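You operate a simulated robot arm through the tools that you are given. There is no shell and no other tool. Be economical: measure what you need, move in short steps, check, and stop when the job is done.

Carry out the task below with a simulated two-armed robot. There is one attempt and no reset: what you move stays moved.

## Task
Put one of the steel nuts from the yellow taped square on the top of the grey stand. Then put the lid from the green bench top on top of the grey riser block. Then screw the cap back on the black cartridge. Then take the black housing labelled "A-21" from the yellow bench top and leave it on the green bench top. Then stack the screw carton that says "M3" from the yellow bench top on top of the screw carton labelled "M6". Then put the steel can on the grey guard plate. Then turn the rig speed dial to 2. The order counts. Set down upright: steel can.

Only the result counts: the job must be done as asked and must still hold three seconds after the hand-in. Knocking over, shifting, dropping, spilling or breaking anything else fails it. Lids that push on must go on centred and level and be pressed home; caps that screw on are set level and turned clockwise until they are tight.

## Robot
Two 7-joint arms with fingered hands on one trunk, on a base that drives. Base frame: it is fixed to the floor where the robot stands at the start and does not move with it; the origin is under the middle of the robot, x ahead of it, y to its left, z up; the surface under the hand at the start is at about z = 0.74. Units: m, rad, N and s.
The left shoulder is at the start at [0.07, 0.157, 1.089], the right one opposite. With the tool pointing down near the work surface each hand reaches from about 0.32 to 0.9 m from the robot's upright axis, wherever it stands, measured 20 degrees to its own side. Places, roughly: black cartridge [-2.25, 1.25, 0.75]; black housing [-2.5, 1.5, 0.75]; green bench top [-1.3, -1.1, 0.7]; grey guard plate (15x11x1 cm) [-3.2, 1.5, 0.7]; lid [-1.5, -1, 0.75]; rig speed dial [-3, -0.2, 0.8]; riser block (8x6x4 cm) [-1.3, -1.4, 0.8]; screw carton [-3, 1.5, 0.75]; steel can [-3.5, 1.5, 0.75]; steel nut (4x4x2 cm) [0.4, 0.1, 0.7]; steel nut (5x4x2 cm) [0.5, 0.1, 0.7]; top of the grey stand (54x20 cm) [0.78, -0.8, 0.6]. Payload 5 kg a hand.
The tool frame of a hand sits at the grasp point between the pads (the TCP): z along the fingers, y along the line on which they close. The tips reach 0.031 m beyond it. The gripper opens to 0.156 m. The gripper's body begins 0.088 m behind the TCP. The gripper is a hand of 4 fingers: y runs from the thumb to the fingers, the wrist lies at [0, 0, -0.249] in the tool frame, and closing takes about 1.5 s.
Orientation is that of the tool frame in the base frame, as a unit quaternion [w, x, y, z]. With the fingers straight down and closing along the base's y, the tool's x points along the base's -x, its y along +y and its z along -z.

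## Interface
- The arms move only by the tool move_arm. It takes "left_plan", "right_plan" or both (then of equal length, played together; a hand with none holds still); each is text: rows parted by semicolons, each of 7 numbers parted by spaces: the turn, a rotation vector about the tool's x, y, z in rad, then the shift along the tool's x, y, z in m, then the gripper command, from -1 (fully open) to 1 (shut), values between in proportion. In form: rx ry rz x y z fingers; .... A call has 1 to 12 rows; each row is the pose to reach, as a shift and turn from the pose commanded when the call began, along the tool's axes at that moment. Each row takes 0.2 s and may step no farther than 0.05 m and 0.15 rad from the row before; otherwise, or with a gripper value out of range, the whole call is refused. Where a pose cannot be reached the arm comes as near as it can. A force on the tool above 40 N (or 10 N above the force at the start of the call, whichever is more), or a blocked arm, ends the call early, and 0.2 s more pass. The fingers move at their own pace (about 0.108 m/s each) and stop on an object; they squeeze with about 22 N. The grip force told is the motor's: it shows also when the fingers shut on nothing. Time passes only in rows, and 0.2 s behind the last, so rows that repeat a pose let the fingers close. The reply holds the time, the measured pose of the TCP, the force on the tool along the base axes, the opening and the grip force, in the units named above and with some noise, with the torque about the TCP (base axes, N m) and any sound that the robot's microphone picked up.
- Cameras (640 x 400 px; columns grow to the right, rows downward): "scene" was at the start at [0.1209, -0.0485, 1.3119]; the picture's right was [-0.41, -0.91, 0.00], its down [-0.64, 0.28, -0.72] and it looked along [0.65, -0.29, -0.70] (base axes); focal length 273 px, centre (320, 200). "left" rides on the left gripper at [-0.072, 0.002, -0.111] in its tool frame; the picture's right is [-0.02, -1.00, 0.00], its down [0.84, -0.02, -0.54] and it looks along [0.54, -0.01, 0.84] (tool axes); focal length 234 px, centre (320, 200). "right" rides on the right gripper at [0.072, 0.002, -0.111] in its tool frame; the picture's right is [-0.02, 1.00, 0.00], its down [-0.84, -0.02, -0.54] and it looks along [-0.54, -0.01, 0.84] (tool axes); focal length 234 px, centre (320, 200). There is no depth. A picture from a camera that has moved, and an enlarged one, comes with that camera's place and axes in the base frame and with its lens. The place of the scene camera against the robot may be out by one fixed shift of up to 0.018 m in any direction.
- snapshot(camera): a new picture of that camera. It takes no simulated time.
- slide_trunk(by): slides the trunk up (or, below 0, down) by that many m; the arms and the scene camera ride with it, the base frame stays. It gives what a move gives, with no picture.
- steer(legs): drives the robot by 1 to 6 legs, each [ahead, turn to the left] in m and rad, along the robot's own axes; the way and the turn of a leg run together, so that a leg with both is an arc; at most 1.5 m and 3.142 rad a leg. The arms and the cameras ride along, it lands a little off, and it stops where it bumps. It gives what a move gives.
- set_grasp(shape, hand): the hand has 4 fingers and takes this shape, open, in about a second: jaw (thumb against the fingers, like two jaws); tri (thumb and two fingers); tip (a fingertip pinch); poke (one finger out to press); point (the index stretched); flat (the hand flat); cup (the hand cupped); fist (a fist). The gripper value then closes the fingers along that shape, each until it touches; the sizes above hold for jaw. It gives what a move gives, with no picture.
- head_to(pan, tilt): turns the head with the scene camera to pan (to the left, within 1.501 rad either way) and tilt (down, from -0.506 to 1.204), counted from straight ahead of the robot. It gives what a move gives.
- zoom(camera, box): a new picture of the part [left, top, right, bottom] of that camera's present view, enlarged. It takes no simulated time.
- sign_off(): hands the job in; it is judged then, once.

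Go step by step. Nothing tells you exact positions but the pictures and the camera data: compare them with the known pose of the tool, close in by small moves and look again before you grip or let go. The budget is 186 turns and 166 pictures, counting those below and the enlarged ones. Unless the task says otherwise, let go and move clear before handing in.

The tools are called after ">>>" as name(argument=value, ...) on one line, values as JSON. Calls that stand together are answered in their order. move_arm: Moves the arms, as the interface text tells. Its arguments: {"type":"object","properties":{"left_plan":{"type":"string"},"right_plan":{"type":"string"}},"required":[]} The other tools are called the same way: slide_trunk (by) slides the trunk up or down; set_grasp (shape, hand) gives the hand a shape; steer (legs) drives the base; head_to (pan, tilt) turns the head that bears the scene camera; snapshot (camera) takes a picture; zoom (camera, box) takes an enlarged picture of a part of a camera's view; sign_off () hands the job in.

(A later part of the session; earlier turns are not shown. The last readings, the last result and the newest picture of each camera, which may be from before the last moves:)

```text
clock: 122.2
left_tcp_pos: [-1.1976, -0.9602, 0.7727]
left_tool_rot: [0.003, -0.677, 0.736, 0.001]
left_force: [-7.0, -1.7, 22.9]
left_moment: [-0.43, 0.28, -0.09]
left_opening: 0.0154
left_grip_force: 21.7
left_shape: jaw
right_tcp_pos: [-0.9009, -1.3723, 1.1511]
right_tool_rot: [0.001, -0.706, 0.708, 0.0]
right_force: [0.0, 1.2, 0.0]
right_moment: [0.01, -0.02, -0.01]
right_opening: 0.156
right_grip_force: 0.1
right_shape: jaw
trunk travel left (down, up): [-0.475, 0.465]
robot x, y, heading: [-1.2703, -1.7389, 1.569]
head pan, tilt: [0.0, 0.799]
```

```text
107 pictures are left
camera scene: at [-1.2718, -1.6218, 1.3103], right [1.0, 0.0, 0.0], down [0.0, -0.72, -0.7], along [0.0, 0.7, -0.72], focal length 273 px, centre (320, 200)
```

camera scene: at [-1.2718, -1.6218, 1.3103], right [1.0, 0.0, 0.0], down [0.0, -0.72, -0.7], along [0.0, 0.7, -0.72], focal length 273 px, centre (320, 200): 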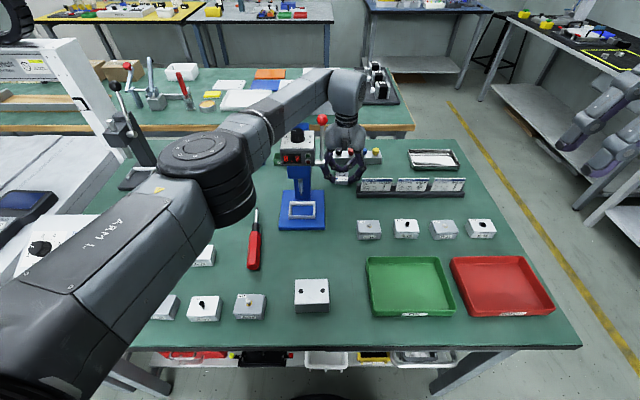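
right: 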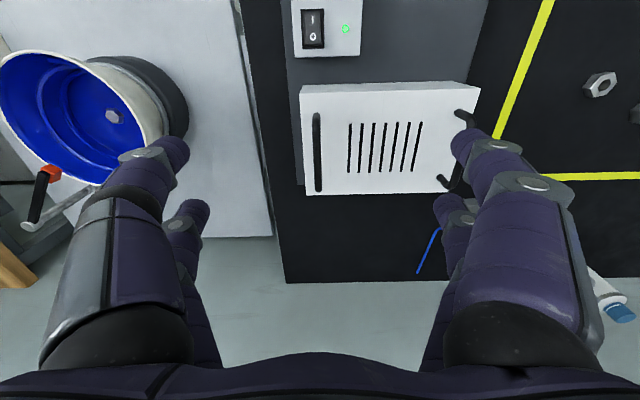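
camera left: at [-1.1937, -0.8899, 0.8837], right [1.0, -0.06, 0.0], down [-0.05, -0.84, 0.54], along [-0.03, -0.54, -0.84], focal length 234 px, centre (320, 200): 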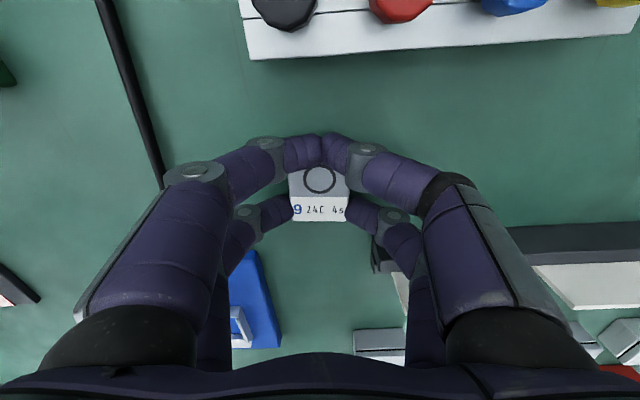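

Because the first call was refused, the second one moved the hand behind the press instead; nothing seems disturbed and the lid is still held. I'll retrace that path exactly, one call at a time.

>>> move_arm(left_plan="0 0 0 0 0 -0.03 1;0 0 0 0.004 0.045 -0.03 1;0 0 0 0.009 0.09 -0.03 1;0 0 0 0.014 0.135 -0.03 1;0 0 0 0.018 0.18 -0.03 1;0 0 0 0.019 0.207 -0.03 1;0 0 0 0.019 0.207 -0.07 1;0 0 0 0.019 0.207 -0.11 1")

>>> snapshot(camera="scene")

>>> snapshot(camera="left")

```text
clock: 124.0
left_tcp_pos: [-1.3977, -0.9668, 0.8857]
left_tool_rot: [0.001, -0.676, 0.737, 0.002]
left_force: [0.4, 1.0, -0.8]
left_moment: [-0.01, -0.01, 0.0]
left_opening: 0.015
left_grip_force: 21.9
left_shape: jaw
right_tcp_pos: [-0.8998, -1.3689, 1.1497]
right_tool_rot: [0.0, -0.706, 0.708, -0.001]
right_force: [0.3, -0.1, -1.0]
right_moment: [0.01, 0.02, 0.03]
right_opening: 0.156
right_grip_force: 0.1
right_shape: jaw
trunk travel left (down, up): [-0.475, 0.465]
robot x, y, heading: [-1.2665, -1.7354, 1.572]
head pan, tilt: [0.0, 0.799]
```

```text
106 pictures are left
camera scene: at [-1.2704, -1.6199, 1.3096], right [1.0, 0.0, 0.0], down [0.0, -0.72, -0.7], along [0.0, 0.7, -0.72], focal length 273 px, centre (320, 200)
```

scene: 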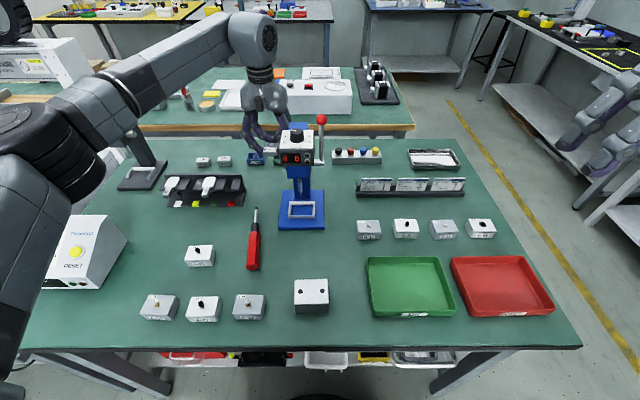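

```text
105 pictures are left
camera left: at [-1.3953, -0.8953, 0.9954], right [1.0, -0.06, 0.0], down [-0.05, -0.84, 0.54], along [-0.03, -0.54, -0.84], focal length 234 px, centre (320, 200)
```

left: 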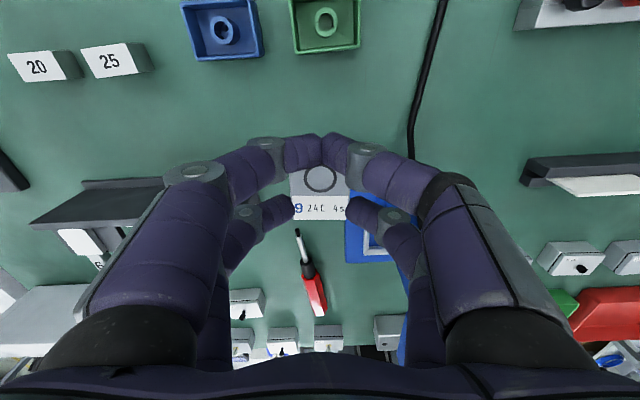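

Back where intended, lid still held. Now up, left, and back toward the robot, clear of the press.

>>> move_arm(left_plan="0 0 0 0 0.03 -0.035 1;0 0 0 0.003 0.065 -0.065 1;0 0 0 0.008 0.1 -0.08 1;0 0 0 0.055 0.1 -0.08 1;0 0 0 0.1 0.1 -0.08 1;0 0 0 0.148 0.1 -0.08 1;0 0 0 0.195 0.1 -0.08 1;0 0 0 0.24 0.1 -0.08 1;0 0 0 0.285 0.095 -0.08 1;0 0 0 0.33 0.085 -0.08 1;0 0 0 0.37 0.07 -0.08 1")

>>> snapshot(camera="scene")

```text
clock: 126.4
left_tcp_pos: [-1.5004, -1.3298, 0.9653]
left_tool_rot: [0.002, -0.676, 0.737, 0.003]
left_force: [-0.9, -0.1, 0.4]
left_moment: [0.0, 0.01, -0.02]
left_opening: 0.0151
left_grip_force: 22.7
left_shape: jaw
right_tcp_pos: [-0.8994, -1.3707, 1.1506]
right_tool_rot: [0.0, -0.706, 0.709, -0.001]
right_force: [0.1, -0.3, -0.3]
right_moment: [0.02, -0.01, 0.0]
right_opening: 0.1561
right_grip_force: 0.1
right_shape: jaw
trunk travel left (down, up): [-0.475, 0.465]
robot x, y, heading: [-1.2667, -1.7359, 1.569]
head pan, tilt: [0.0, 0.799]
```

```text
104 pictures are left
camera scene: at [-1.2702, -1.6202, 1.3097], right [1.0, 0.0, 0.0], down [0.0, -0.72, -0.7], along [0.0, 0.7, -0.72], focal length 273 px, centre (320, 200)
```

scene: 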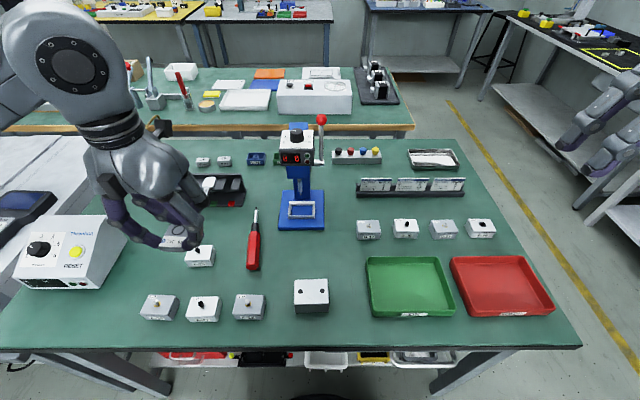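

>>> move_arm(left_plan="0 0 -0.02 -0.001 -0.045 0 1;0 0 -0.04 -0.002 -0.09 0 1;0 0 -0.06 -0.004 -0.135 0 1;0 0 -0.09 -0.005 -0.18 0.01 1;0 0 -0.09 -0.006 -0.213 0.035 1;0 0 -0.09 -0.006 -0.213 0.065 1;0 0 -0.09 -0.006 -0.213 0.065 1")

>>> snapshot(camera="left")

>>> snapshot(camera="scene")

```text
clock: 128.0
left_tcp_pos: [-1.2881, -1.3444, 0.9008]
left_tool_rot: [-0.002, 0.708, -0.706, -0.002]
left_force: [-0.6, 0.0, -0.5]
left_moment: [0.02, 0.01, 0.01]
left_opening: 0.0151
left_grip_force: 22.1
left_shape: jaw
right_tcp_pos: [-0.8987, -1.3694, 1.1504]
right_tool_rot: [-0.001, -0.706, 0.708, 0.0]
right_force: [0.0, -0.8, -0.4]
right_moment: [0.0, -0.01, 0.0]
right_opening: 0.156
right_grip_force: 0.1
right_shape: jaw
trunk travel left (down, up): [-0.475, 0.465]
robot x, y, heading: [-1.2693, -1.7338, 1.572]
head pan, tilt: [0.0, 0.799]
```

```text
103 pictures are left
camera left: at [-1.2905, -1.2728, 1.0112], right [1.0, 0.03, 0.0], down [0.02, -0.84, 0.54], along [0.02, -0.54, -0.84], focal length 234 px, centre (320, 200)
```

left: 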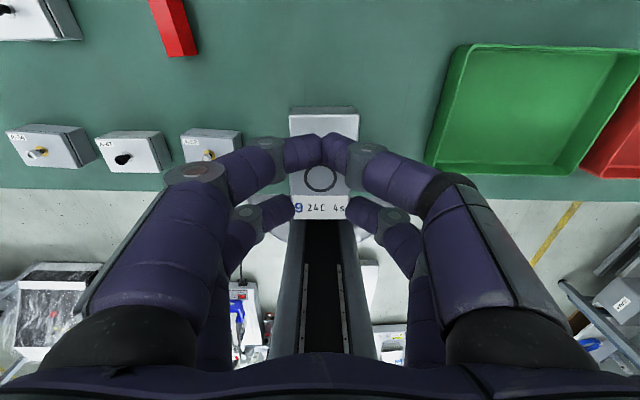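

```text
102 pictures are left
camera scene: at [-1.2699, -1.6196, 1.3097], right [1.0, 0.0, 0.0], down [0.0, -0.72, -0.7], along [0.0, 0.7, -0.72], focal length 273 px, centre (320, 200)
```

scene: 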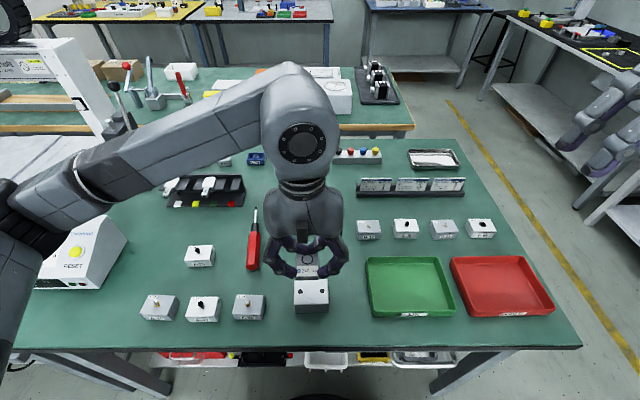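

>>> zoom(camera="left", box=[260, 90, 390, 230])

>>> zoom(camera="scene", box=[250, 230, 370, 330])

```text
2.86 times, centred on (325, 160) of left
camera zoom: at [-1.2905, -1.2728, 1.0112], right [1.0, 0.03, 0.0], down [0.02, -0.84, 0.54], along [0.02, -0.54, -0.84], focal length 669 px, centre (306, 314)
```

zoom: 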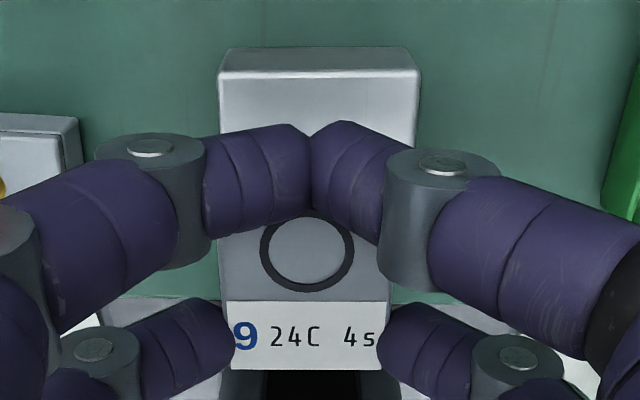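

```text
4.00 times, centred on (310, 280) of scene
camera zoom: at [-1.2699, -1.6196, 1.3097], right [1.0, 0.0, 0.0], down [0.0, -0.72, -0.7], along [0.0, 0.7, -0.72], focal length 1094 px, centre (360, -120)
```

zoom: 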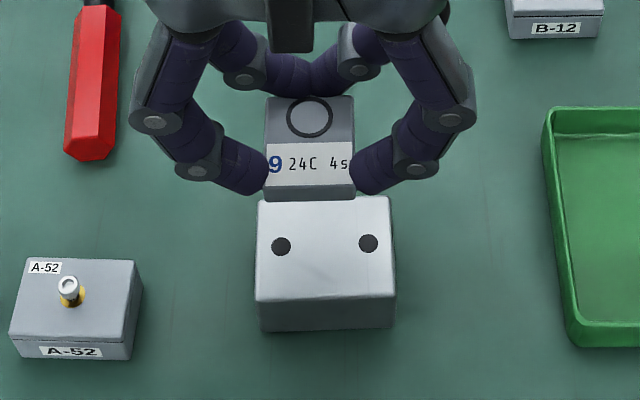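

Riser top centre is at about (-1.285, -1.363). I'll shift 14 mm toward me and lower toward it.

>>> move_arm(left_plan="0 0 0 0.014 -0.003 0.02 1;0 0 0 0.014 -0.003 0.05 1;0 0 0 0.014 -0.003 0.07 1;0 0 0 0.014 -0.003 0.077 1;0 0 0 0.014 -0.003 0.08 1;0 0 0 0.014 -0.003 0.083 1")

>>> zoom(camera="scene", box=[250, 230, 370, 330])

```text
clock: 129.4
left_tcp_pos: [-1.2868, -1.3576, 0.8139]
left_tool_rot: [-0.001, 0.709, -0.706, -0.001]
left_force: [0.4, 1.4, -0.2]
left_moment: [0.01, 0.0, 0.01]
left_opening: 0.0151
left_grip_force: 21.9
left_shape: jaw
right_tcp_pos: [-0.8997, -1.3695, 1.15]
right_tool_rot: [0.001, -0.706, 0.708, 0.0]
right_force: [-1.3, 0.6, 0.5]
right_moment: [0.01, -0.01, -0.03]
right_opening: 0.1561
right_grip_force: 0.2
right_shape: jaw
trunk travel left (down, up): [-0.475, 0.465]
robot x, y, heading: [-1.2681, -1.7361, 1.566]
head pan, tilt: [0.0, 0.799]
```

```text
4.00 times, centred on (310, 280) of scene
camera zoom: at [-1.2706, -1.6195, 1.3097], right [1.0, 0.0, 0.0], down [0.0, -0.72, -0.7], along [0.0, 0.7, -0.72], focal length 1094 px, centre (360, -120)
```

zoom: 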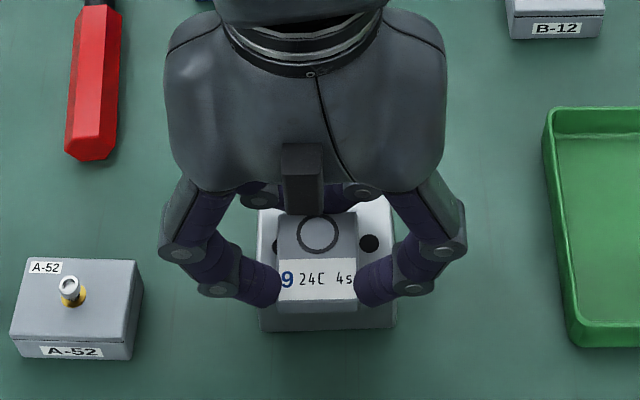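

>>> zoom(camera="left", box=[240, 90, 400, 260])

```text
2.35 times, centred on (320, 175) of left
camera zoom: at [-1.2896, -1.2851, 0.925], right [1.0, 0.03, 0.0], down [0.02, -0.84, 0.54], along [0.02, -0.54, -0.84], focal length 551 px, centre (320, 259)
```

zoom: 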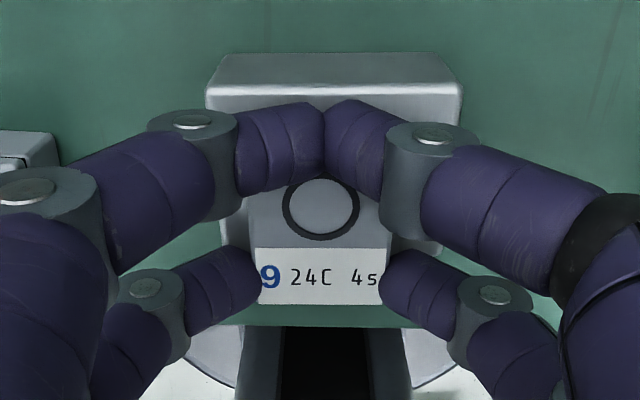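

Comparing lid and riser in the hand camera, the lid overhangs about 1 cm toward me. I'll shift 10 mm away and lower until contact.

>>> move_arm(left_plan="0 0 0 -0.005 -0.001 -0.003 1;0 0 0 -0.01 -0.002 -0.003 1;0 0 0 -0.01 -0.002 0 1;0 0 0 -0.01 -0.002 0.002 1;0 0 0 -0.01 -0.002 0.004 1")

>>> zoom(camera="scene", box=[250, 230, 370, 330])

```text
clock: 130.6
left_tcp_pos: [-1.2843, -1.3453, 0.8121]
left_tool_rot: [-0.003, 0.708, -0.706, -0.001]
left_force: [-0.4, 0.1, 28.5]
left_moment: [-0.43, 0.04, -0.01]
left_opening: 0.0154
left_grip_force: 21.4
left_shape: jaw
right_tcp_pos: [-0.9009, -1.3718, 1.1505]
right_tool_rot: [0.001, -0.706, 0.708, 0.0]
right_force: [-0.6, -0.2, 0.7]
right_moment: [-0.01, 0.04, -0.04]
right_opening: 0.1563
right_grip_force: 0.2
right_shape: jaw
trunk travel left (down, up): [-0.475, 0.465]
robot x, y, heading: [-1.2645, -1.7365, 1.567]
head pan, tilt: [0.0, 0.799]
```

```text
4.00 times, centred on (310, 280) of scene
camera zoom: at [-1.2706, -1.6213, 1.3104], right [1.0, 0.0, 0.0], down [0.0, -0.72, -0.7], along [0.0, 0.7, -0.72], focal length 1094 px, centre (360, -120)
```

zoom: 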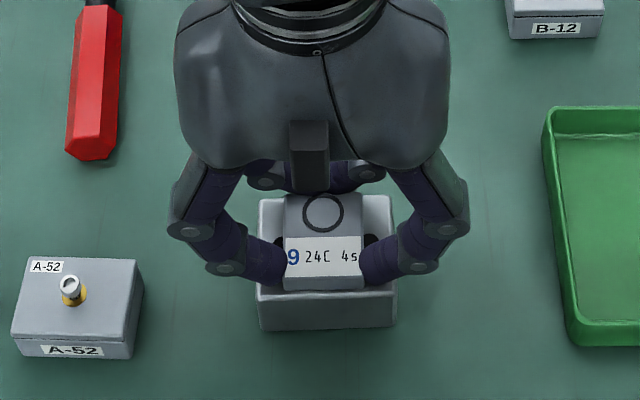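

Contact with the riser, lid well inside its edges. I'll relieve pressure, open slowly and rise.

>>> move_arm(left_plan="0 0 0 0 0 -0.004 1;0 0 0 0 0 -0.004 0.8;0 0 0 0 0 -0.004 0.6;0 0 0 0 0 -0.004 0.4;0 0 0 0 0 -0.004 0.2;0 0 0 0 0 -0.004 0.1;0 0 0 0 0 -0.03 0.1;0 0 0 0 0 -0.07 0.1;0 0 0 0 0 -0.12 0.1")

>>> zoom(camera="scene", box=[250, 230, 370, 330])

>>> snapshot(camera="left")

```text
clock: 132.6
left_tcp_pos: [-1.2848, -1.349, 0.9341]
left_tool_rot: [-0.001, 0.708, -0.706, -0.001]
left_force: [0.1, 0.1, 0.3]
left_moment: [0.05, 0.01, 0.01]
left_opening: 0.0698
left_grip_force: 0.1
left_shape: jaw
right_tcp_pos: [-0.8994, -1.3693, 1.1493]
right_tool_rot: [0.001, -0.706, 0.708, 0.0]
right_force: [0.2, 0.6, -0.6]
right_moment: [0.02, -0.01, -0.01]
right_opening: 0.1558
right_grip_force: 0.1
right_shape: jaw
trunk travel left (down, up): [-0.475, 0.465]
robot x, y, heading: [-1.2624, -1.7351, 1.566]
head pan, tilt: [0.0, 0.799]
```

```text
4.00 times, centred on (310, 280) of scene
camera zoom: at [-1.2699, -1.6201, 1.3096], right [1.0, 0.0, 0.0], down [0.0, -0.72, -0.7], along [0.0, 0.7, -0.72], focal length 1094 px, centre (360, -120)
```

zoom: 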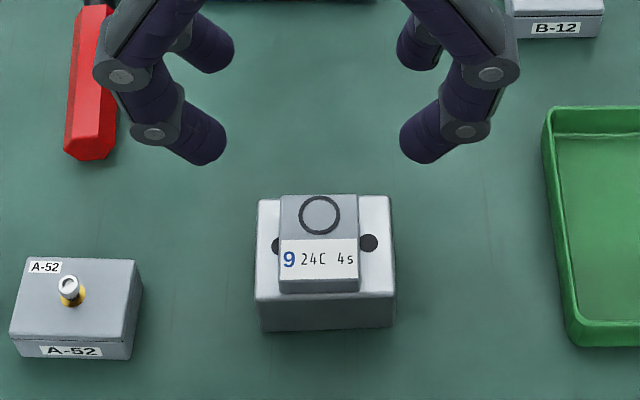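

```text
95 pictures are left
camera left: at [-1.2872, -1.2775, 1.0442], right [1.0, 0.03, 0.0], down [0.02, -0.84, 0.54], along [0.02, -0.54, -0.84], focal length 234 px, centre (320, 200)
```

left: 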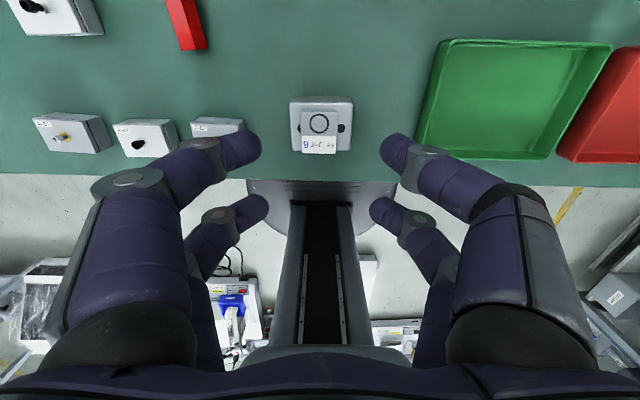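

Lid sits flat on the riser. Next I raise the hand, drive back out of the corridor and up to the aisle by the yellow bench, in stages.

>>> move_arm(left_plan="0 0 0 0 0.03 -0.04 0.1;0 0 0 0 0.06 -0.08 0;0 0 0 0 0.1 -0.11 -0.2")

>>> steer(legs=[[-0.06, 0], [0, -1.566], [1.02, 0], [0, 1.571], [1.4, 0], [0.85, 0]])

>>> head_to(pan=1.2, tilt=0.4)

>>> snapshot(camera="scene")

```text
clock: 133.4
left_tcp_pos: [-1.389, -1.3458, 1.0412]
left_tool_rot: [-0.003, 0.709, -0.706, -0.001]
left_force: [0.5, -0.1, 0.7]
left_moment: [0.02, -0.01, 0.04]
left_opening: 0.093
left_grip_force: 0.1
left_shape: jaw
right_tcp_pos: [-0.902, -1.3709, 1.1514]
right_tool_rot: [0.001, -0.706, 0.708, 0.001]
right_force: [-0.8, 0.4, -0.2]
right_moment: [0.04, -0.07, 0.0]
right_opening: 0.1559
right_grip_force: 0.1
right_shape: jaw
trunk travel left (down, up): [-0.475, 0.465]
robot x, y, heading: [-1.2703, -1.7345, 1.566]
head pan, tilt: [0.0, 0.799]
```

```text
clock: 157.7
left_tcp_pos: [-0.243, 0.8652, 1.0404]
left_tool_rot: [0.002, -0.694, 0.72, 0.0]
left_force: [-0.2, -0.4, 1.0]
left_moment: [-0.02, 0.01, -0.03]
left_opening: 0.0934
left_grip_force: 0.0
left_shape: jaw
right_tcp_pos: [0.2433, 0.8214, 1.1488]
right_tool_rot: [0.0, -0.692, 0.722, 0.0]
right_force: [0.2, 0.0, -0.2]
right_moment: [-0.04, 0.03, 0.02]
right_opening: 0.156
right_grip_force: 0.1
right_shape: jaw
trunk travel left (down, up): [-0.475, 0.465]
robot x, y, heading: [-0.138, 0.4683, 1.53]
head pan, tilt: [0.0, 0.799]
```

```text
clock: 159.1
left_tcp_pos: [-0.2431, 0.8647, 1.0404]
left_tool_rot: [0.002, -0.695, 0.719, 0.0]
left_force: [0.8, -0.1, 0.6]
left_moment: [-0.01, 0.02, 0.0]
left_opening: 0.0931
left_grip_force: 0.1
left_shape: jaw
right_tcp_pos: [0.2426, 0.8206, 1.1486]
right_tool_rot: [-0.001, -0.692, 0.722, 0.0]
right_force: [-0.4, 0.2, -1.2]
right_moment: [-0.03, 0.0, -0.04]
right_opening: 0.1557
right_grip_force: 0.1
right_shape: jaw
trunk travel left (down, up): [-0.475, 0.465]
robot x, y, heading: [-0.1415, 0.4706, 1.529]
head pan, tilt: [1.201, 0.4]
```

```text
94 pictures are left
camera scene: at [-0.225, 0.5423, 1.3447], right [0.4, 0.92, 0.0], down [0.36, -0.16, -0.92], along [-0.84, 0.37, -0.39], focal length 273 px, centre (320, 200)
```

scene: 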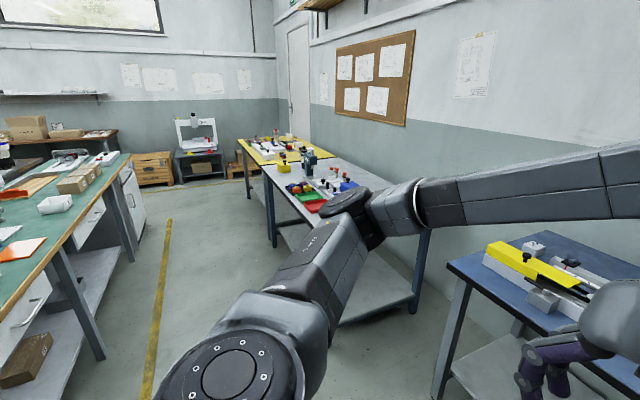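

Beyond the white bench lies the yellow one. I'll drive west along the aisle to about x = -2.25 and face the benches.

>>> steer(legs=[[0, 1.61], [1.4, 0], [0.7, 0], [0, -1.571]])

>>> head_to(pan=0, tilt=0.65)

>>> snapshot(camera="scene")

```text
clock: 177.2
left_tcp_pos: [-2.3386, 0.9167, 1.0404]
left_tool_rot: [0.0, -0.692, 0.722, 0.001]
left_force: [0.4, 0.3, -0.1]
left_moment: [0.0, 0.0, 0.04]
left_opening: 0.0929
left_grip_force: 0.1
left_shape: jaw
right_tcp_pos: [-1.8542, 0.8689, 1.1498]
right_tool_rot: [0.0, -0.689, 0.725, 0.0]
right_force: [0.2, -0.5, 0.9]
right_moment: [0.03, -0.02, 0.0]
right_opening: 0.1559
right_grip_force: 0.0
right_shape: jaw
trunk travel left (down, up): [-0.475, 0.465]
robot x, y, heading: [-2.2403, 0.5222, 1.52]
head pan, tilt: [1.201, 0.4]
```

```text
clock: 178.6
left_tcp_pos: [-2.3388, 0.9176, 1.0408]
left_tool_rot: [0.002, -0.692, 0.722, 0.001]
left_force: [-0.4, -0.4, -0.8]
left_moment: [-0.01, -0.01, 0.01]
left_opening: 0.0931
left_grip_force: 0.0
left_shape: jaw
right_tcp_pos: [-1.8546, 0.8698, 1.1498]
right_tool_rot: [0.0, -0.689, 0.725, 0.0]
right_force: [0.0, 0.5, -0.1]
right_moment: [-0.03, 0.0, -0.01]
right_opening: 0.1561
right_grip_force: 0.1
right_shape: jaw
trunk travel left (down, up): [-0.475, 0.465]
robot x, y, heading: [-2.2382, 0.5247, 1.524]
head pan, tilt: [0.0, 0.649]
```

```text
93 pictures are left
camera scene: at [-2.2353, 0.6432, 1.3222], right [1.0, -0.05, 0.0], down [-0.03, -0.6, -0.8], along [0.04, 0.8, -0.6], focal length 273 px, centre (320, 200)
```

scene: 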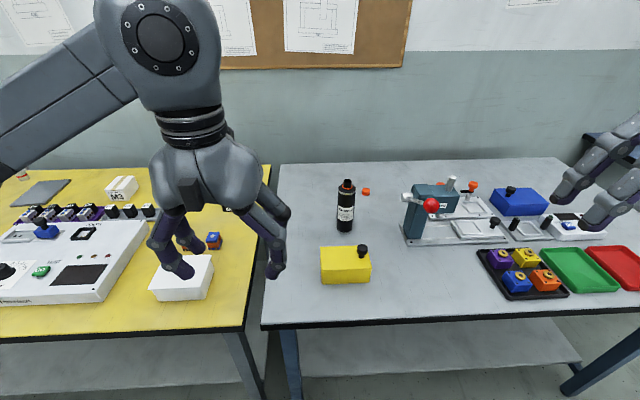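

The black cartridge stands on the white bench at pixel (346, 205), with an orange-red cap lying beside it. Zooming in.

>>> zoom(camera="scene", box=[320, 165, 400, 240])

>>> zoom(camera="scene", box=[0, 160, 290, 340])

```text
5.33 times, centred on (360, 202) of scene
camera zoom: at [-2.2353, 0.6432, 1.3222], right [1.0, -0.05, 0.0], down [-0.03, -0.6, -0.8], along [0.04, 0.8, -0.6], focal length 1458 px, centre (107, 187)
```

zoom: 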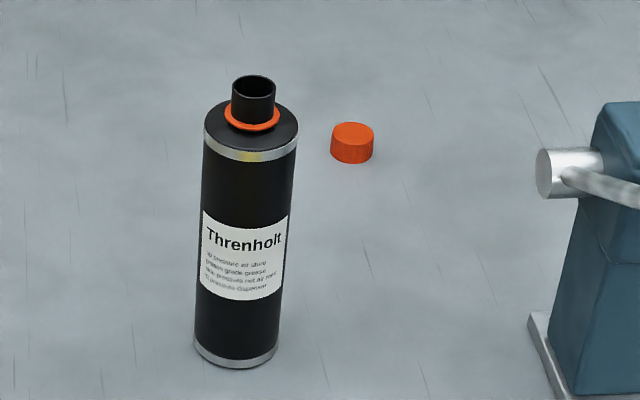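

```text
2.21 times, centred on (145, 250) of scene
camera zoom: at [-2.2353, 0.6432, 1.3222], right [1.0, -0.05, 0.0], down [-0.03, -0.6, -0.8], along [0.04, 0.8, -0.6], focal length 603 px, centre (706, 90)
```

zoom: 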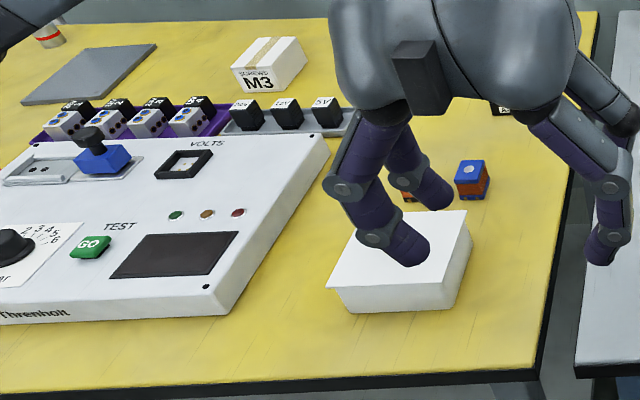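

The cap lies upright near (-2.03, 1.44) and the cartridge stands near (-2.13, 1.26), neck top about z 0.92. I'll move closer and view it with the right hand camera.

>>> steer(legs=[[0.1, 0.045]])

>>> snapshot(camera="scene")

>>> snapshot(camera="right")

```text
clock: 179.8
left_tcp_pos: [-2.3543, 1.0142, 1.0408]
left_tool_rot: [-0.002, 0.708, -0.706, -0.001]
left_force: [1.1, -0.4, 0.0]
left_moment: [-0.03, 0.02, 0.02]
left_opening: 0.0932
left_grip_force: 0.1
left_shape: jaw
right_tcp_pos: [-1.8668, 0.9872, 1.1495]
right_tool_rot: [0.0, -0.705, 0.709, 0.0]
right_force: [0.4, 0.2, 0.1]
right_moment: [-0.07, 0.02, -0.01]
right_opening: 0.1559
right_grip_force: 0.0
right_shape: jaw
trunk travel left (down, up): [-0.475, 0.465]
robot x, y, heading: [-2.2329, 0.6233, 1.564]
head pan, tilt: [0.0, 0.649]
```

```text
90 pictures are left
camera scene: at [-2.2385, 0.7452, 1.3221], right [1.0, -0.01, 0.0], down [0.0, -0.61, -0.8], along [0.0, 0.8, -0.61], focal length 273 px, centre (320, 200)
```

scene: 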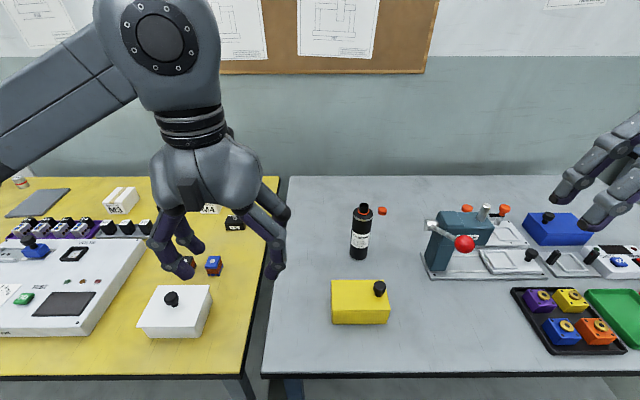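

```text
89 pictures are left
camera right: at [-1.8678, 0.9176, 1.2611], right [-1.0, 0.03, 0.0], down [0.03, 0.84, 0.54], along [0.02, 0.54, -0.84], focal length 234 px, centre (320, 200)
```

right: 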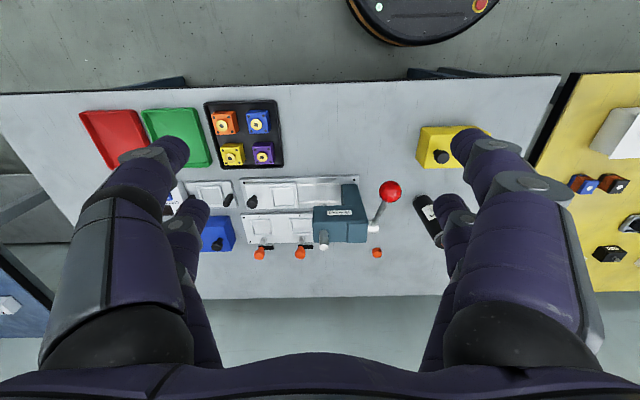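

The cap is at about (-2.018, 1.438) by the hand camera. I'll advance 4.5 cm (clearance allows), and move the right hand above it.

>>> steer(legs=[[0.045, 0.005]])

>>> move_arm(right_plan="0 0 0 -0.04 0.018 0 -0.7;0 0 0 -0.08 0.036 0 -0.4;0 0 0 -0.12 0.054 0 0;0 0 0 -0.16 0.072 0 0.1;0 0 0 -0.2 0.09 0 0.1;0 0 0 -0.24 0.108 0 0.1;0 0 0 -0.28 0.126 0 0.1;0 0 0 -0.32 0.144 0 0.1;0 0 0 -0.36 0.15 0.02 0.1;0 0 0 -0.4 0.15 0.045 0.1")

>>> snapshot(camera="right")

```text
clock: 180.7
left_tcp_pos: [-2.3555, 1.0593, 1.04]
left_tool_rot: [-0.003, 0.71, -0.704, -0.001]
left_force: [-0.4, 0.9, -0.1]
left_moment: [-0.05, 0.01, 0.0]
left_opening: 0.0932
left_grip_force: 0.1
left_shape: jaw
right_tcp_pos: [-1.8696, 1.0362, 1.1508]
right_tool_rot: [0.001, -0.707, 0.708, 0.0]
right_force: [-0.2, 0.2, -0.3]
right_moment: [-0.05, -0.03, -0.03]
right_opening: 0.156
right_grip_force: 0.0
right_shape: jaw
trunk travel left (down, up): [-0.475, 0.465]
robot x, y, heading: [-2.2318, 0.6683, 1.571]
head pan, tilt: [0.0, 0.649]
```

```text
clock: 182.9
left_tcp_pos: [-2.3552, 1.0599, 1.0396]
left_tool_rot: [-0.001, 0.71, -0.704, -0.001]
left_force: [-0.4, 1.2, 0.1]
left_moment: [-0.06, 0.04, -0.01]
left_opening: 0.0932
left_grip_force: 0.1
left_shape: jaw
right_tcp_pos: [-1.9961, 1.3962, 1.0869]
right_tool_rot: [0.0, -0.706, 0.708, 0.001]
right_force: [0.4, 0.6, -0.6]
right_moment: [-0.02, 0.06, 0.0]
right_opening: 0.0701
right_grip_force: 0.1
right_shape: jaw
right hand out of reach, approached as far as the arm can: row 9, 10
trunk travel left (down, up): [-0.475, 0.465]
robot x, y, heading: [-2.2344, 0.6664, 1.572]
head pan, tilt: [0.0, 0.649]
```

```text
88 pictures are left
camera right: at [-1.9972, 1.3268, 1.1986], right [-1.0, 0.03, 0.0], down [0.02, 0.84, 0.55], along [0.01, 0.55, -0.84], focal length 234 px, centre (320, 200)
```

right: 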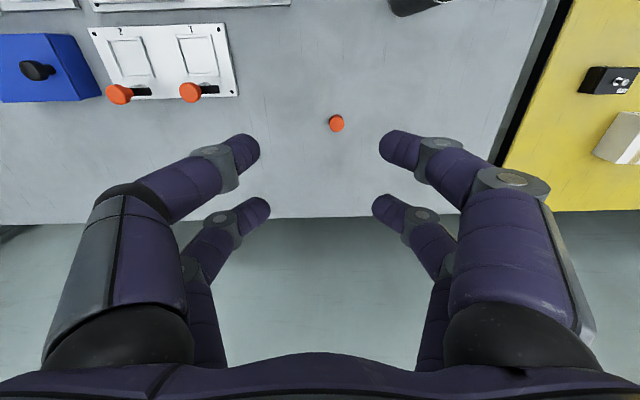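

Cap now seen at (-2.025, 1.447). Descend, which should bring the arm back in reach.

>>> move_arm(right_plan="0 0 0 0.03 0 0.04 0.1;0 0 0 0.02 0 0.085 0.1;0 0 0 0.01 0.003 0.13 0.1;0 0 0 0 0.005 0.17 0.1;0 0 0 -0.008 0.005 0.2 0.1;0 0 0 -0.01 0.005 0.215 0.1;0 0 0 -0.01 0.005 0.215 0.1")

>>> snapshot(camera="right")

```text
clock: 184.5
left_tcp_pos: [-2.3564, 1.0596, 1.0401]
left_tool_rot: [-0.002, 0.71, -0.704, 0.0]
left_force: [0.3, 0.3, -0.5]
left_moment: [0.02, 0.01, -0.04]
left_opening: 0.0927
left_grip_force: 0.1
left_shape: jaw
right_tcp_pos: [-2.0081, 1.4056, 0.8733]
right_tool_rot: [0.0, -0.707, 0.707, 0.001]
right_force: [-0.3, 0.3, 0.1]
right_moment: [-0.02, -0.01, 0.0]
right_opening: 0.0704
right_grip_force: 0.0
right_shape: jaw
trunk travel left (down, up): [-0.475, 0.465]
robot x, y, heading: [-2.2351, 0.6727, 1.57]
head pan, tilt: [0.0, 0.649]
```

```text
87 pictures are left
camera right: at [-2.0081, 1.3343, 0.9845], right [-1.0, 0.03, 0.0], down [0.02, 0.84, 0.55], along [0.01, 0.55, -0.84], focal length 234 px, centre (320, 200)
```

right: 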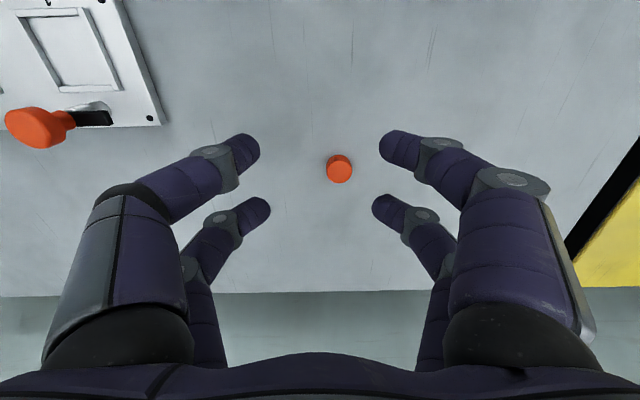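

>>> move_arm(right_plan="0 0 0 -0.03 0.012 0.02 0.1;0 0 0 -0.0394 0.0187 0.05 0.1;0 0 0 -0.0394 0.0187 0.075 0.1;0 0 0 -0.0394 0.0187 0.085 0.1;0 0 0 -0.0394 0.0187 0.085 0.1")

>>> snapshot(camera="right")

```text
clock: 185.7
left_tcp_pos: [-2.3569, 1.0605, 1.04]
left_tool_rot: [-0.002, 0.709, -0.705, -0.001]
left_force: [-0.3, -0.7, 0.0]
left_moment: [-0.01, 0.0, 0.0]
left_opening: 0.0931
left_grip_force: 0.0
left_shape: jaw
right_tcp_pos: [-1.9984, 1.3941, 0.8076]
right_tool_rot: [0.001, -0.707, 0.707, 0.0]
right_force: [-0.1, 0.0, -0.2]
right_moment: [-0.02, -0.05, 0.0]
right_opening: 0.0703
right_grip_force: 0.1
right_shape: jaw
right hand out of reach, approached as far as the arm can: row 1, 2, 3, 4, 5
trunk travel left (down, up): [-0.475, 0.465]
robot x, y, heading: [-2.2348, 0.6701, 1.571]
head pan, tilt: [0.0, 0.649]
```

```text
86 pictures are left
camera right: at [-1.9999, 1.3235, 0.9203], right [-1.0, 0.03, 0.0], down [0.02, 0.84, 0.55], along [0.01, 0.55, -0.84], focal length 234 px, centre (320, 200)
```

right: 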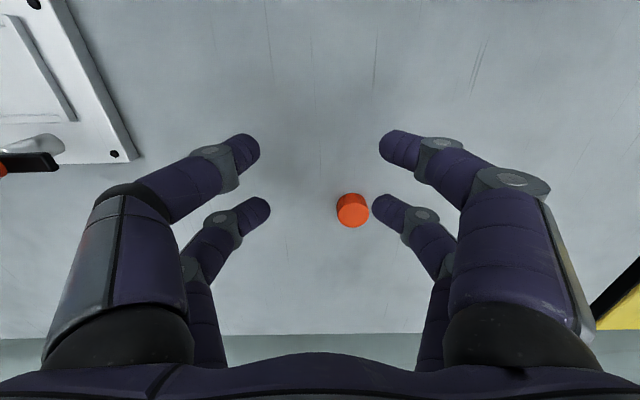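

The right arm hits a joint limit down low. Lowering the trunk should help, so I'll raise both hands first and then slide the trunk down.

>>> move_arm(left_plan="0 0 0 0 0 -0.04 -0.2;0 0 0 0 0 -0.08 -0.2;0 0 0 0 0 -0.12 -0.2;0 0 0 0 0 -0.14 -0.2", right_plan="0 0 0 0.01 0 -0.045 0.1;0 0 0 0.02 0 -0.09 0.1;0 0 0 0.03 0 -0.135 0.1;0 0 0 0.03 0 -0.18 0.1")

>>> slide_trunk(by=-0.18)

>>> move_arm(right_plan="0 0 0 -0.04 0.015 0 0.1;0 0 0 -0.07 0.028 0 0.1;0 0 0 -0.07 0.028 0 0.1")

>>> snapshot(camera="right")

```text
clock: 186.7
left_tcp_pos: [-2.356, 1.0542, 1.1815]
left_tool_rot: [-0.002, 0.71, -0.704, -0.001]
left_force: [-0.3, -0.4, 0.1]
left_moment: [0.01, 0.04, -0.04]
left_opening: 0.0931
left_grip_force: 0.1
left_shape: jaw
right_tcp_pos: [-1.9986, 1.3664, 0.9895]
right_tool_rot: [0.0, -0.707, 0.708, 0.0]
right_force: [-0.2, -0.2, -0.9]
right_moment: [0.02, 0.02, 0.01]
right_opening: 0.07
right_grip_force: 0.1
right_shape: jaw
trunk travel left (down, up): [-0.475, 0.465]
robot x, y, heading: [-2.2328, 0.6706, 1.571]
head pan, tilt: [0.0, 0.649]
```

```text
clock: 188.7
left_tcp_pos: [-2.3553, 1.0544, 1.001]
left_tool_rot: [-0.001, 0.71, -0.704, -0.001]
left_force: [0.6, 1.0, 0.2]
left_moment: [0.03, 0.0, 0.0]
left_opening: 0.0931
left_grip_force: 0.2
left_shape: jaw
right_tcp_pos: [-1.9999, 1.3675, 0.8088]
right_tool_rot: [0.0, -0.707, 0.708, 0.0]
right_force: [-0.4, 0.9, 0.4]
right_moment: [-0.04, 0.01, 0.02]
right_opening: 0.0704
right_grip_force: 0.0
right_shape: jaw
trunk travel left (down, up): [-0.295, 0.645]
robot x, y, heading: [-2.2373, 0.6678, 1.571]
head pan, tilt: [0.0, 0.649]
```

```text
clock: 189.5
left_tcp_pos: [-2.3561, 1.056, 1.0012]
left_tool_rot: [0.0, 0.71, -0.705, -0.001]
left_force: [-0.5, 0.9, 1.2]
left_moment: [-0.03, -0.02, -0.01]
left_opening: 0.0933
left_grip_force: 0.0
left_shape: jaw
right_tcp_pos: [-2.0161, 1.4102, 0.8077]
right_tool_rot: [0.0, -0.706, 0.708, 0.0]
right_force: [0.4, -0.1, -1.4]
right_moment: [-0.03, 0.05, -0.04]
right_opening: 0.0703
right_grip_force: 0.1
right_shape: jaw
right hand out of reach, approached as far as the arm can: row 2, 3
trunk travel left (down, up): [-0.295, 0.645]
robot x, y, heading: [-2.236, 0.6694, 1.573]
head pan, tilt: [0.0, 0.649]
```

```text
85 pictures are left
camera right: at [-2.0167, 1.3392, 0.9185], right [-1.0, 0.03, 0.0], down [0.02, 0.84, 0.55], along [0.01, 0.55, -0.84], focal length 234 px, centre (320, 200)
```

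right: 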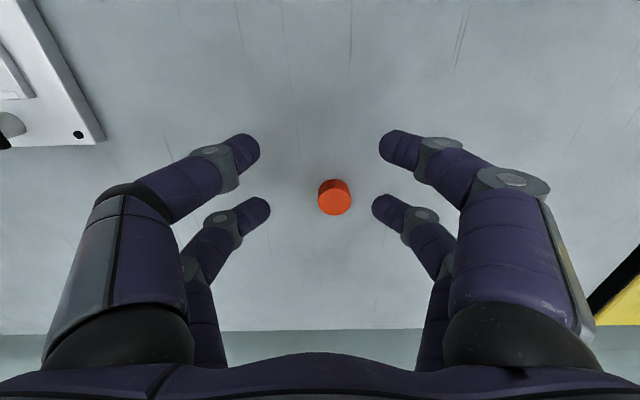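

Gained some reach; another trunk drop of 0.2 m should do it.

>>> move_arm(left_plan="0 0 0 0 0 -0.045 -0.2;0 0 0 0 0 -0.09 -0.2;0 0 0 0 0 -0.135 -0.2;0 0 0 0 0 -0.18 -0.2;0 0 0 0 0 -0.18 -0.2", right_plan="0 0 0 0.01 0 -0.045 0.1;0 0 0 0.02 0 -0.09 0.1;0 0 0 0.03 0 -0.135 0.1;0 0 0 0.04 0 -0.18 0.1;0 0 0 0.05 0 -0.21 0.1")

>>> slide_trunk(by=-0.2)

>>> move_arm(right_plan="0 0 0 -0.03 0.0 0 0.1;0 0 0 -0.06 0.005 0 0.1;0 0 0 -0.085 0.01 0 0.1;0 0 0 -0.085 0.01 0 0.1")

>>> snapshot(camera="right")

```text
clock: 190.7
left_tcp_pos: [-2.3525, 1.0546, 1.1699]
left_tool_rot: [-0.004, 0.71, -0.704, -0.001]
left_force: [0.3, 0.0, 0.0]
left_moment: [0.0, 0.0, 0.02]
left_opening: 0.0931
left_grip_force: 0.1
left_shape: jaw
left hand out of reach, approached as far as the arm can: row 4, 5
right_tcp_pos: [-2.0085, 1.3427, 1.0094]
right_tool_rot: [0.0, -0.707, 0.707, 0.001]
right_force: [-0.6, 0.2, -0.7]
right_moment: [0.0, -0.02, -0.03]
right_opening: 0.0702
right_grip_force: 0.1
right_shape: jaw
right hand out of reach, approached as far as the arm can: row 2, 3, 4, 5
trunk travel left (down, up): [-0.295, 0.645]
robot x, y, heading: [-2.2315, 0.6674, 1.573]
head pan, tilt: [0.0, 0.649]
```

```text
clock: 192.9
left_tcp_pos: [-2.351, 1.0556, 0.9692]
left_tool_rot: [-0.003, 0.71, -0.704, -0.002]
left_force: [0.1, -0.3, 0.1]
left_moment: [-0.01, -0.02, 0.0]
left_opening: 0.0928
left_grip_force: 0.0
left_shape: jaw
right_tcp_pos: [-2.0089, 1.3434, 0.8093]
right_tool_rot: [0.001, -0.706, 0.708, 0.001]
right_force: [-0.2, 0.9, 0.3]
right_moment: [0.03, -0.01, -0.01]
right_opening: 0.0703
right_grip_force: 0.1
right_shape: jaw
trunk travel left (down, up): [-0.095, 0.845]
robot x, y, heading: [-2.2352, 0.6665, 1.566]
head pan, tilt: [0.0, 0.649]
```

```text
clock: 193.9
left_tcp_pos: [-2.354, 1.0522, 0.9709]
left_tool_rot: [-0.005, 0.71, -0.704, -0.001]
left_force: [-0.4, 0.2, 0.4]
left_moment: [0.0, -0.01, 0.0]
left_opening: 0.0932
left_grip_force: 0.1
left_shape: jaw
right_tcp_pos: [-1.9946, 1.3621, 0.7925]
right_tool_rot: [0.004, -0.707, 0.708, 0.003]
right_force: [0.1, 0.3, 0.0]
right_moment: [0.01, 0.01, -0.05]
right_opening: 0.0701
right_grip_force: 0.0
right_shape: jaw
right hand out of reach, approached as far as the arm can: row 1, 2, 3, 4
trunk travel left (down, up): [-0.095, 0.845]
robot x, y, heading: [-2.2388, 0.668, 1.569]
head pan, tilt: [0.0, 0.649]
```

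```text
84 pictures are left
camera right: at [-1.9949, 1.29, 0.9036], right [-1.0, 0.02, 0.0], down [0.02, 0.83, 0.55], along [0.01, 0.55, -0.83], focal length 234 px, centre (320, 200)
```

right: 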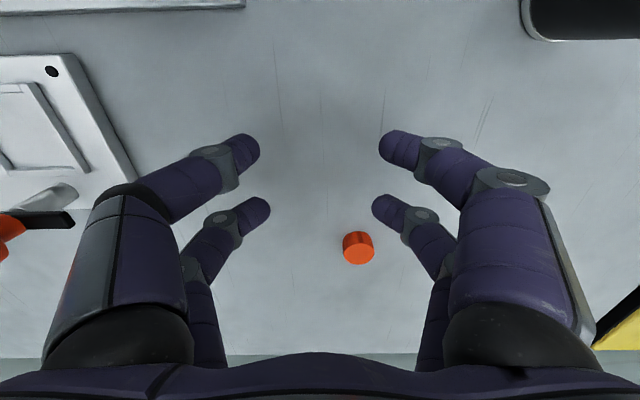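

That was too low; the reach is best with the wrist level with the shoulder. I'll raise the trunk by 0.3, creep forward 2 cm, and approach again.

>>> slide_trunk(by=0.3)

>>> steer(legs=[[0.022, 0]])

>>> move_arm(right_plan="0 0 0 0.01 0.005 0.045 0.1;0 0 0 0.01 0.01 0.09 0.1;0 0 0 0.01 0.015 0.135 0.1;0 0 0 0 0.02 0.175 0.1;0 0 0 -0.01 0.025 0.215 0.1;0 0 0 -0.02 0.03 0.255 0.1;0 0 0 -0.03 0.032 0.285 0.1;0 0 0 -0.06 0.032 0.285 0.1;0 0 0 -0.06 0.032 0.285 0.1")

>>> snapshot(camera="right")

```text
clock: 196.9
left_tcp_pos: [-2.3526, 1.0547, 1.2685]
left_tool_rot: [-0.003, 0.709, -0.705, -0.001]
left_force: [0.5, 0.1, -0.4]
left_moment: [0.01, 0.0, 0.01]
left_opening: 0.093
left_grip_force: 0.1
left_shape: jaw
right_tcp_pos: [-1.9946, 1.3658, 1.0859]
right_tool_rot: [0.0, -0.707, 0.707, 0.002]
right_force: [0.2, 0.4, 0.3]
right_moment: [0.03, -0.02, 0.01]
right_opening: 0.0702
right_grip_force: 0.1
right_shape: jaw
trunk travel left (down, up): [-0.395, 0.545]
robot x, y, heading: [-2.2325, 0.6698, 1.57]
head pan, tilt: [0.0, 0.649]
```

```text
clock: 197.7
left_tcp_pos: [-2.3518, 1.0766, 1.2693]
left_tool_rot: [-0.003, 0.709, -0.705, -0.001]
left_force: [-0.1, 0.3, -0.1]
left_moment: [-0.04, -0.01, -0.02]
left_opening: 0.0931
left_grip_force: 0.1
left_shape: jaw
right_tcp_pos: [-1.9937, 1.3851, 1.0873]
right_tool_rot: [0.001, -0.706, 0.708, 0.003]
right_force: [-1.4, -0.6, 0.7]
right_moment: [0.03, 0.0, 0.01]
right_opening: 0.0704
right_grip_force: 0.1
right_shape: jaw
trunk travel left (down, up): [-0.395, 0.545]
robot x, y, heading: [-2.2368, 0.6933, 1.568]
head pan, tilt: [0.0, 0.649]
```

```text
clock: 199.7
left_tcp_pos: [-2.3518, 1.0774, 1.2687]
left_tool_rot: [-0.004, 0.71, -0.704, -0.002]
left_force: [0.8, 0.9, -0.7]
left_moment: [0.01, -0.05, 0.01]
left_opening: 0.0934
left_grip_force: 0.1
left_shape: jaw
right_tcp_pos: [-2.0161, 1.4288, 0.8046]
right_tool_rot: [0.001, -0.706, 0.708, 0.003]
right_force: [0.1, -0.9, -0.2]
right_moment: [0.0, 0.01, -0.01]
right_opening: 0.0702
right_grip_force: 0.1
right_shape: jaw
right hand out of reach, approached as far as the arm can: row 8, 9
trunk travel left (down, up): [-0.395, 0.545]
robot x, y, heading: [-2.2336, 0.6883, 1.57]
head pan, tilt: [0.0, 0.649]
```

```text
83 pictures are left
camera right: at [-2.0164, 1.3579, 0.9156], right [-1.0, 0.03, 0.0], down [0.02, 0.84, 0.55], along [0.01, 0.55, -0.84], focal length 234 px, centre (320, 200)
```

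right: 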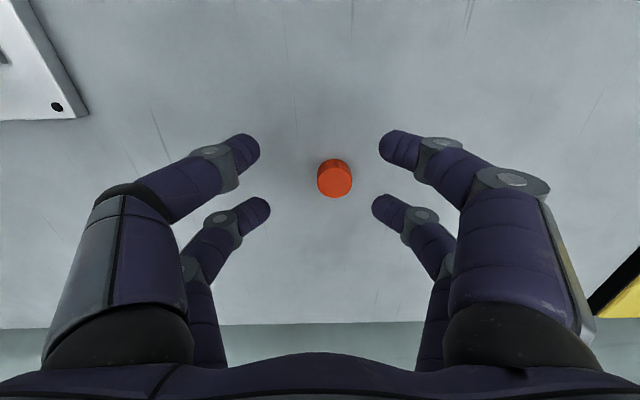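

The cap is now aligned with the far finger pair. I'll shift 1 cm left and descend for a pinch with that pair.

>>> move_arm(right_plan="0 0 0 0.002 0.005 0.01 0.1;0 0 0 0.002 0.010 0.02 0.1;0 0 0 0.002 0.010 0.027 0.1;0 0 0 0.002 0.010 0.029 0.1;0 0 0 0.002 0.010 0.029 0.2")

>>> snapshot(camera="right")

```text
clock: 200.9
left_tcp_pos: [-2.3514, 1.0782, 1.2678]
left_tool_rot: [-0.003, 0.71, -0.705, -0.002]
left_force: [-0.3, -0.4, 1.0]
left_moment: [-0.06, 0.02, 0.0]
left_opening: 0.0931
left_grip_force: 0.1
left_shape: jaw
right_tcp_pos: [-2.0213, 1.421, 0.7777]
right_tool_rot: [0.001, -0.706, 0.708, 0.003]
right_force: [1.3, 0.3, -0.5]
right_moment: [0.0, -0.01, -0.02]
right_opening: 0.0629
right_grip_force: 0.2
right_shape: jaw
right hand out of reach, approached as far as the arm can: row 2, 3, 4, 5
trunk travel left (down, up): [-0.395, 0.545]
robot x, y, heading: [-2.2375, 0.6895, 1.57]
head pan, tilt: [0.0, 0.649]
```

```text
82 pictures are left
camera right: at [-2.0221, 1.3493, 0.8892], right [-1.0, 0.03, 0.0], down [0.02, 0.84, 0.55], along [0.01, 0.55, -0.84], focal length 234 px, centre (320, 200)
```

right: 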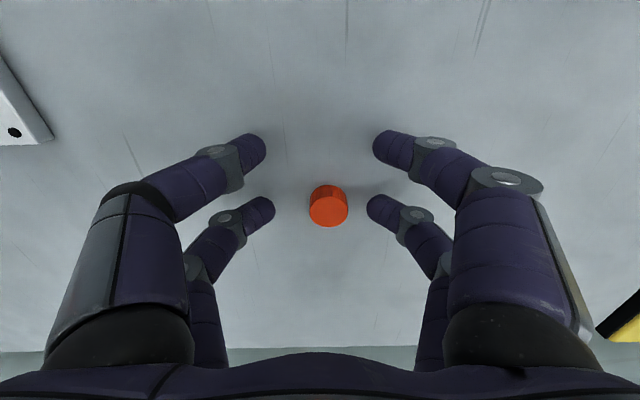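

Cap sits right between the far pair. Close slowly.

>>> move_arm(right_plan="0 0 0 0 0.004 0 0.3;0 0 0 0 0.004 0 0.4;0 0 0 0 0.004 0 0.5;0 0 0 0 0.004 0 0.6;0 0 0 0 0.004 0 0.7;0 0 0 0 0.004 0 0.8;0 0 0 0 0.004 0 1;0 0 0 0 0.004 0 1;0 0 0 0 0.004 0 1")

>>> zoom(camera="right", box=[200, 100, 440, 260])

```text
clock: 202.9
left_tcp_pos: [-2.351, 1.0759, 1.2688]
left_tool_rot: [-0.004, 0.71, -0.705, -0.001]
left_force: [0.0, -0.5, 0.3]
left_moment: [0.0, 0.0, 0.02]
left_opening: 0.0931
left_grip_force: 0.0
left_shape: jaw
right_tcp_pos: [-2.0273, 1.4204, 0.7816]
right_tool_rot: [0.001, -0.706, 0.708, 0.004]
right_force: [-0.7, 1.7, 8.8]
right_moment: [0.22, 0.04, 0.04]
right_opening: 0.0001
right_grip_force: 22.0
right_shape: jaw
trunk travel left (down, up): [-0.395, 0.545]
robot x, y, heading: [-2.2366, 0.6946, 1.568]
head pan, tilt: [0.0, 0.649]
```

```text
2.50 times, centred on (320, 180) of right
camera zoom: at [-2.026, 1.3476, 0.8918], right [-1.0, 0.03, 0.0], down [0.02, 0.83, 0.55], along [0.01, 0.55, -0.83], focal length 585 px, centre (320, 250)
```

zoom: 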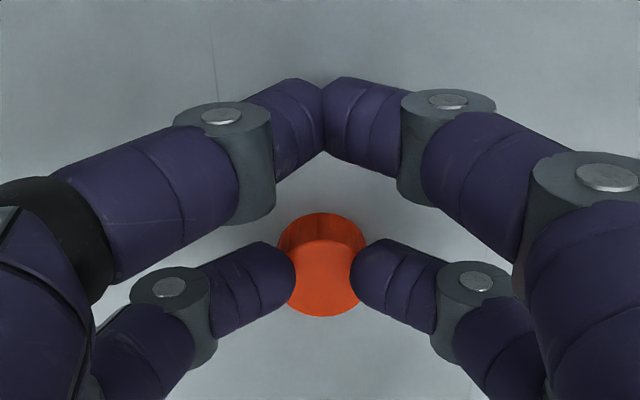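

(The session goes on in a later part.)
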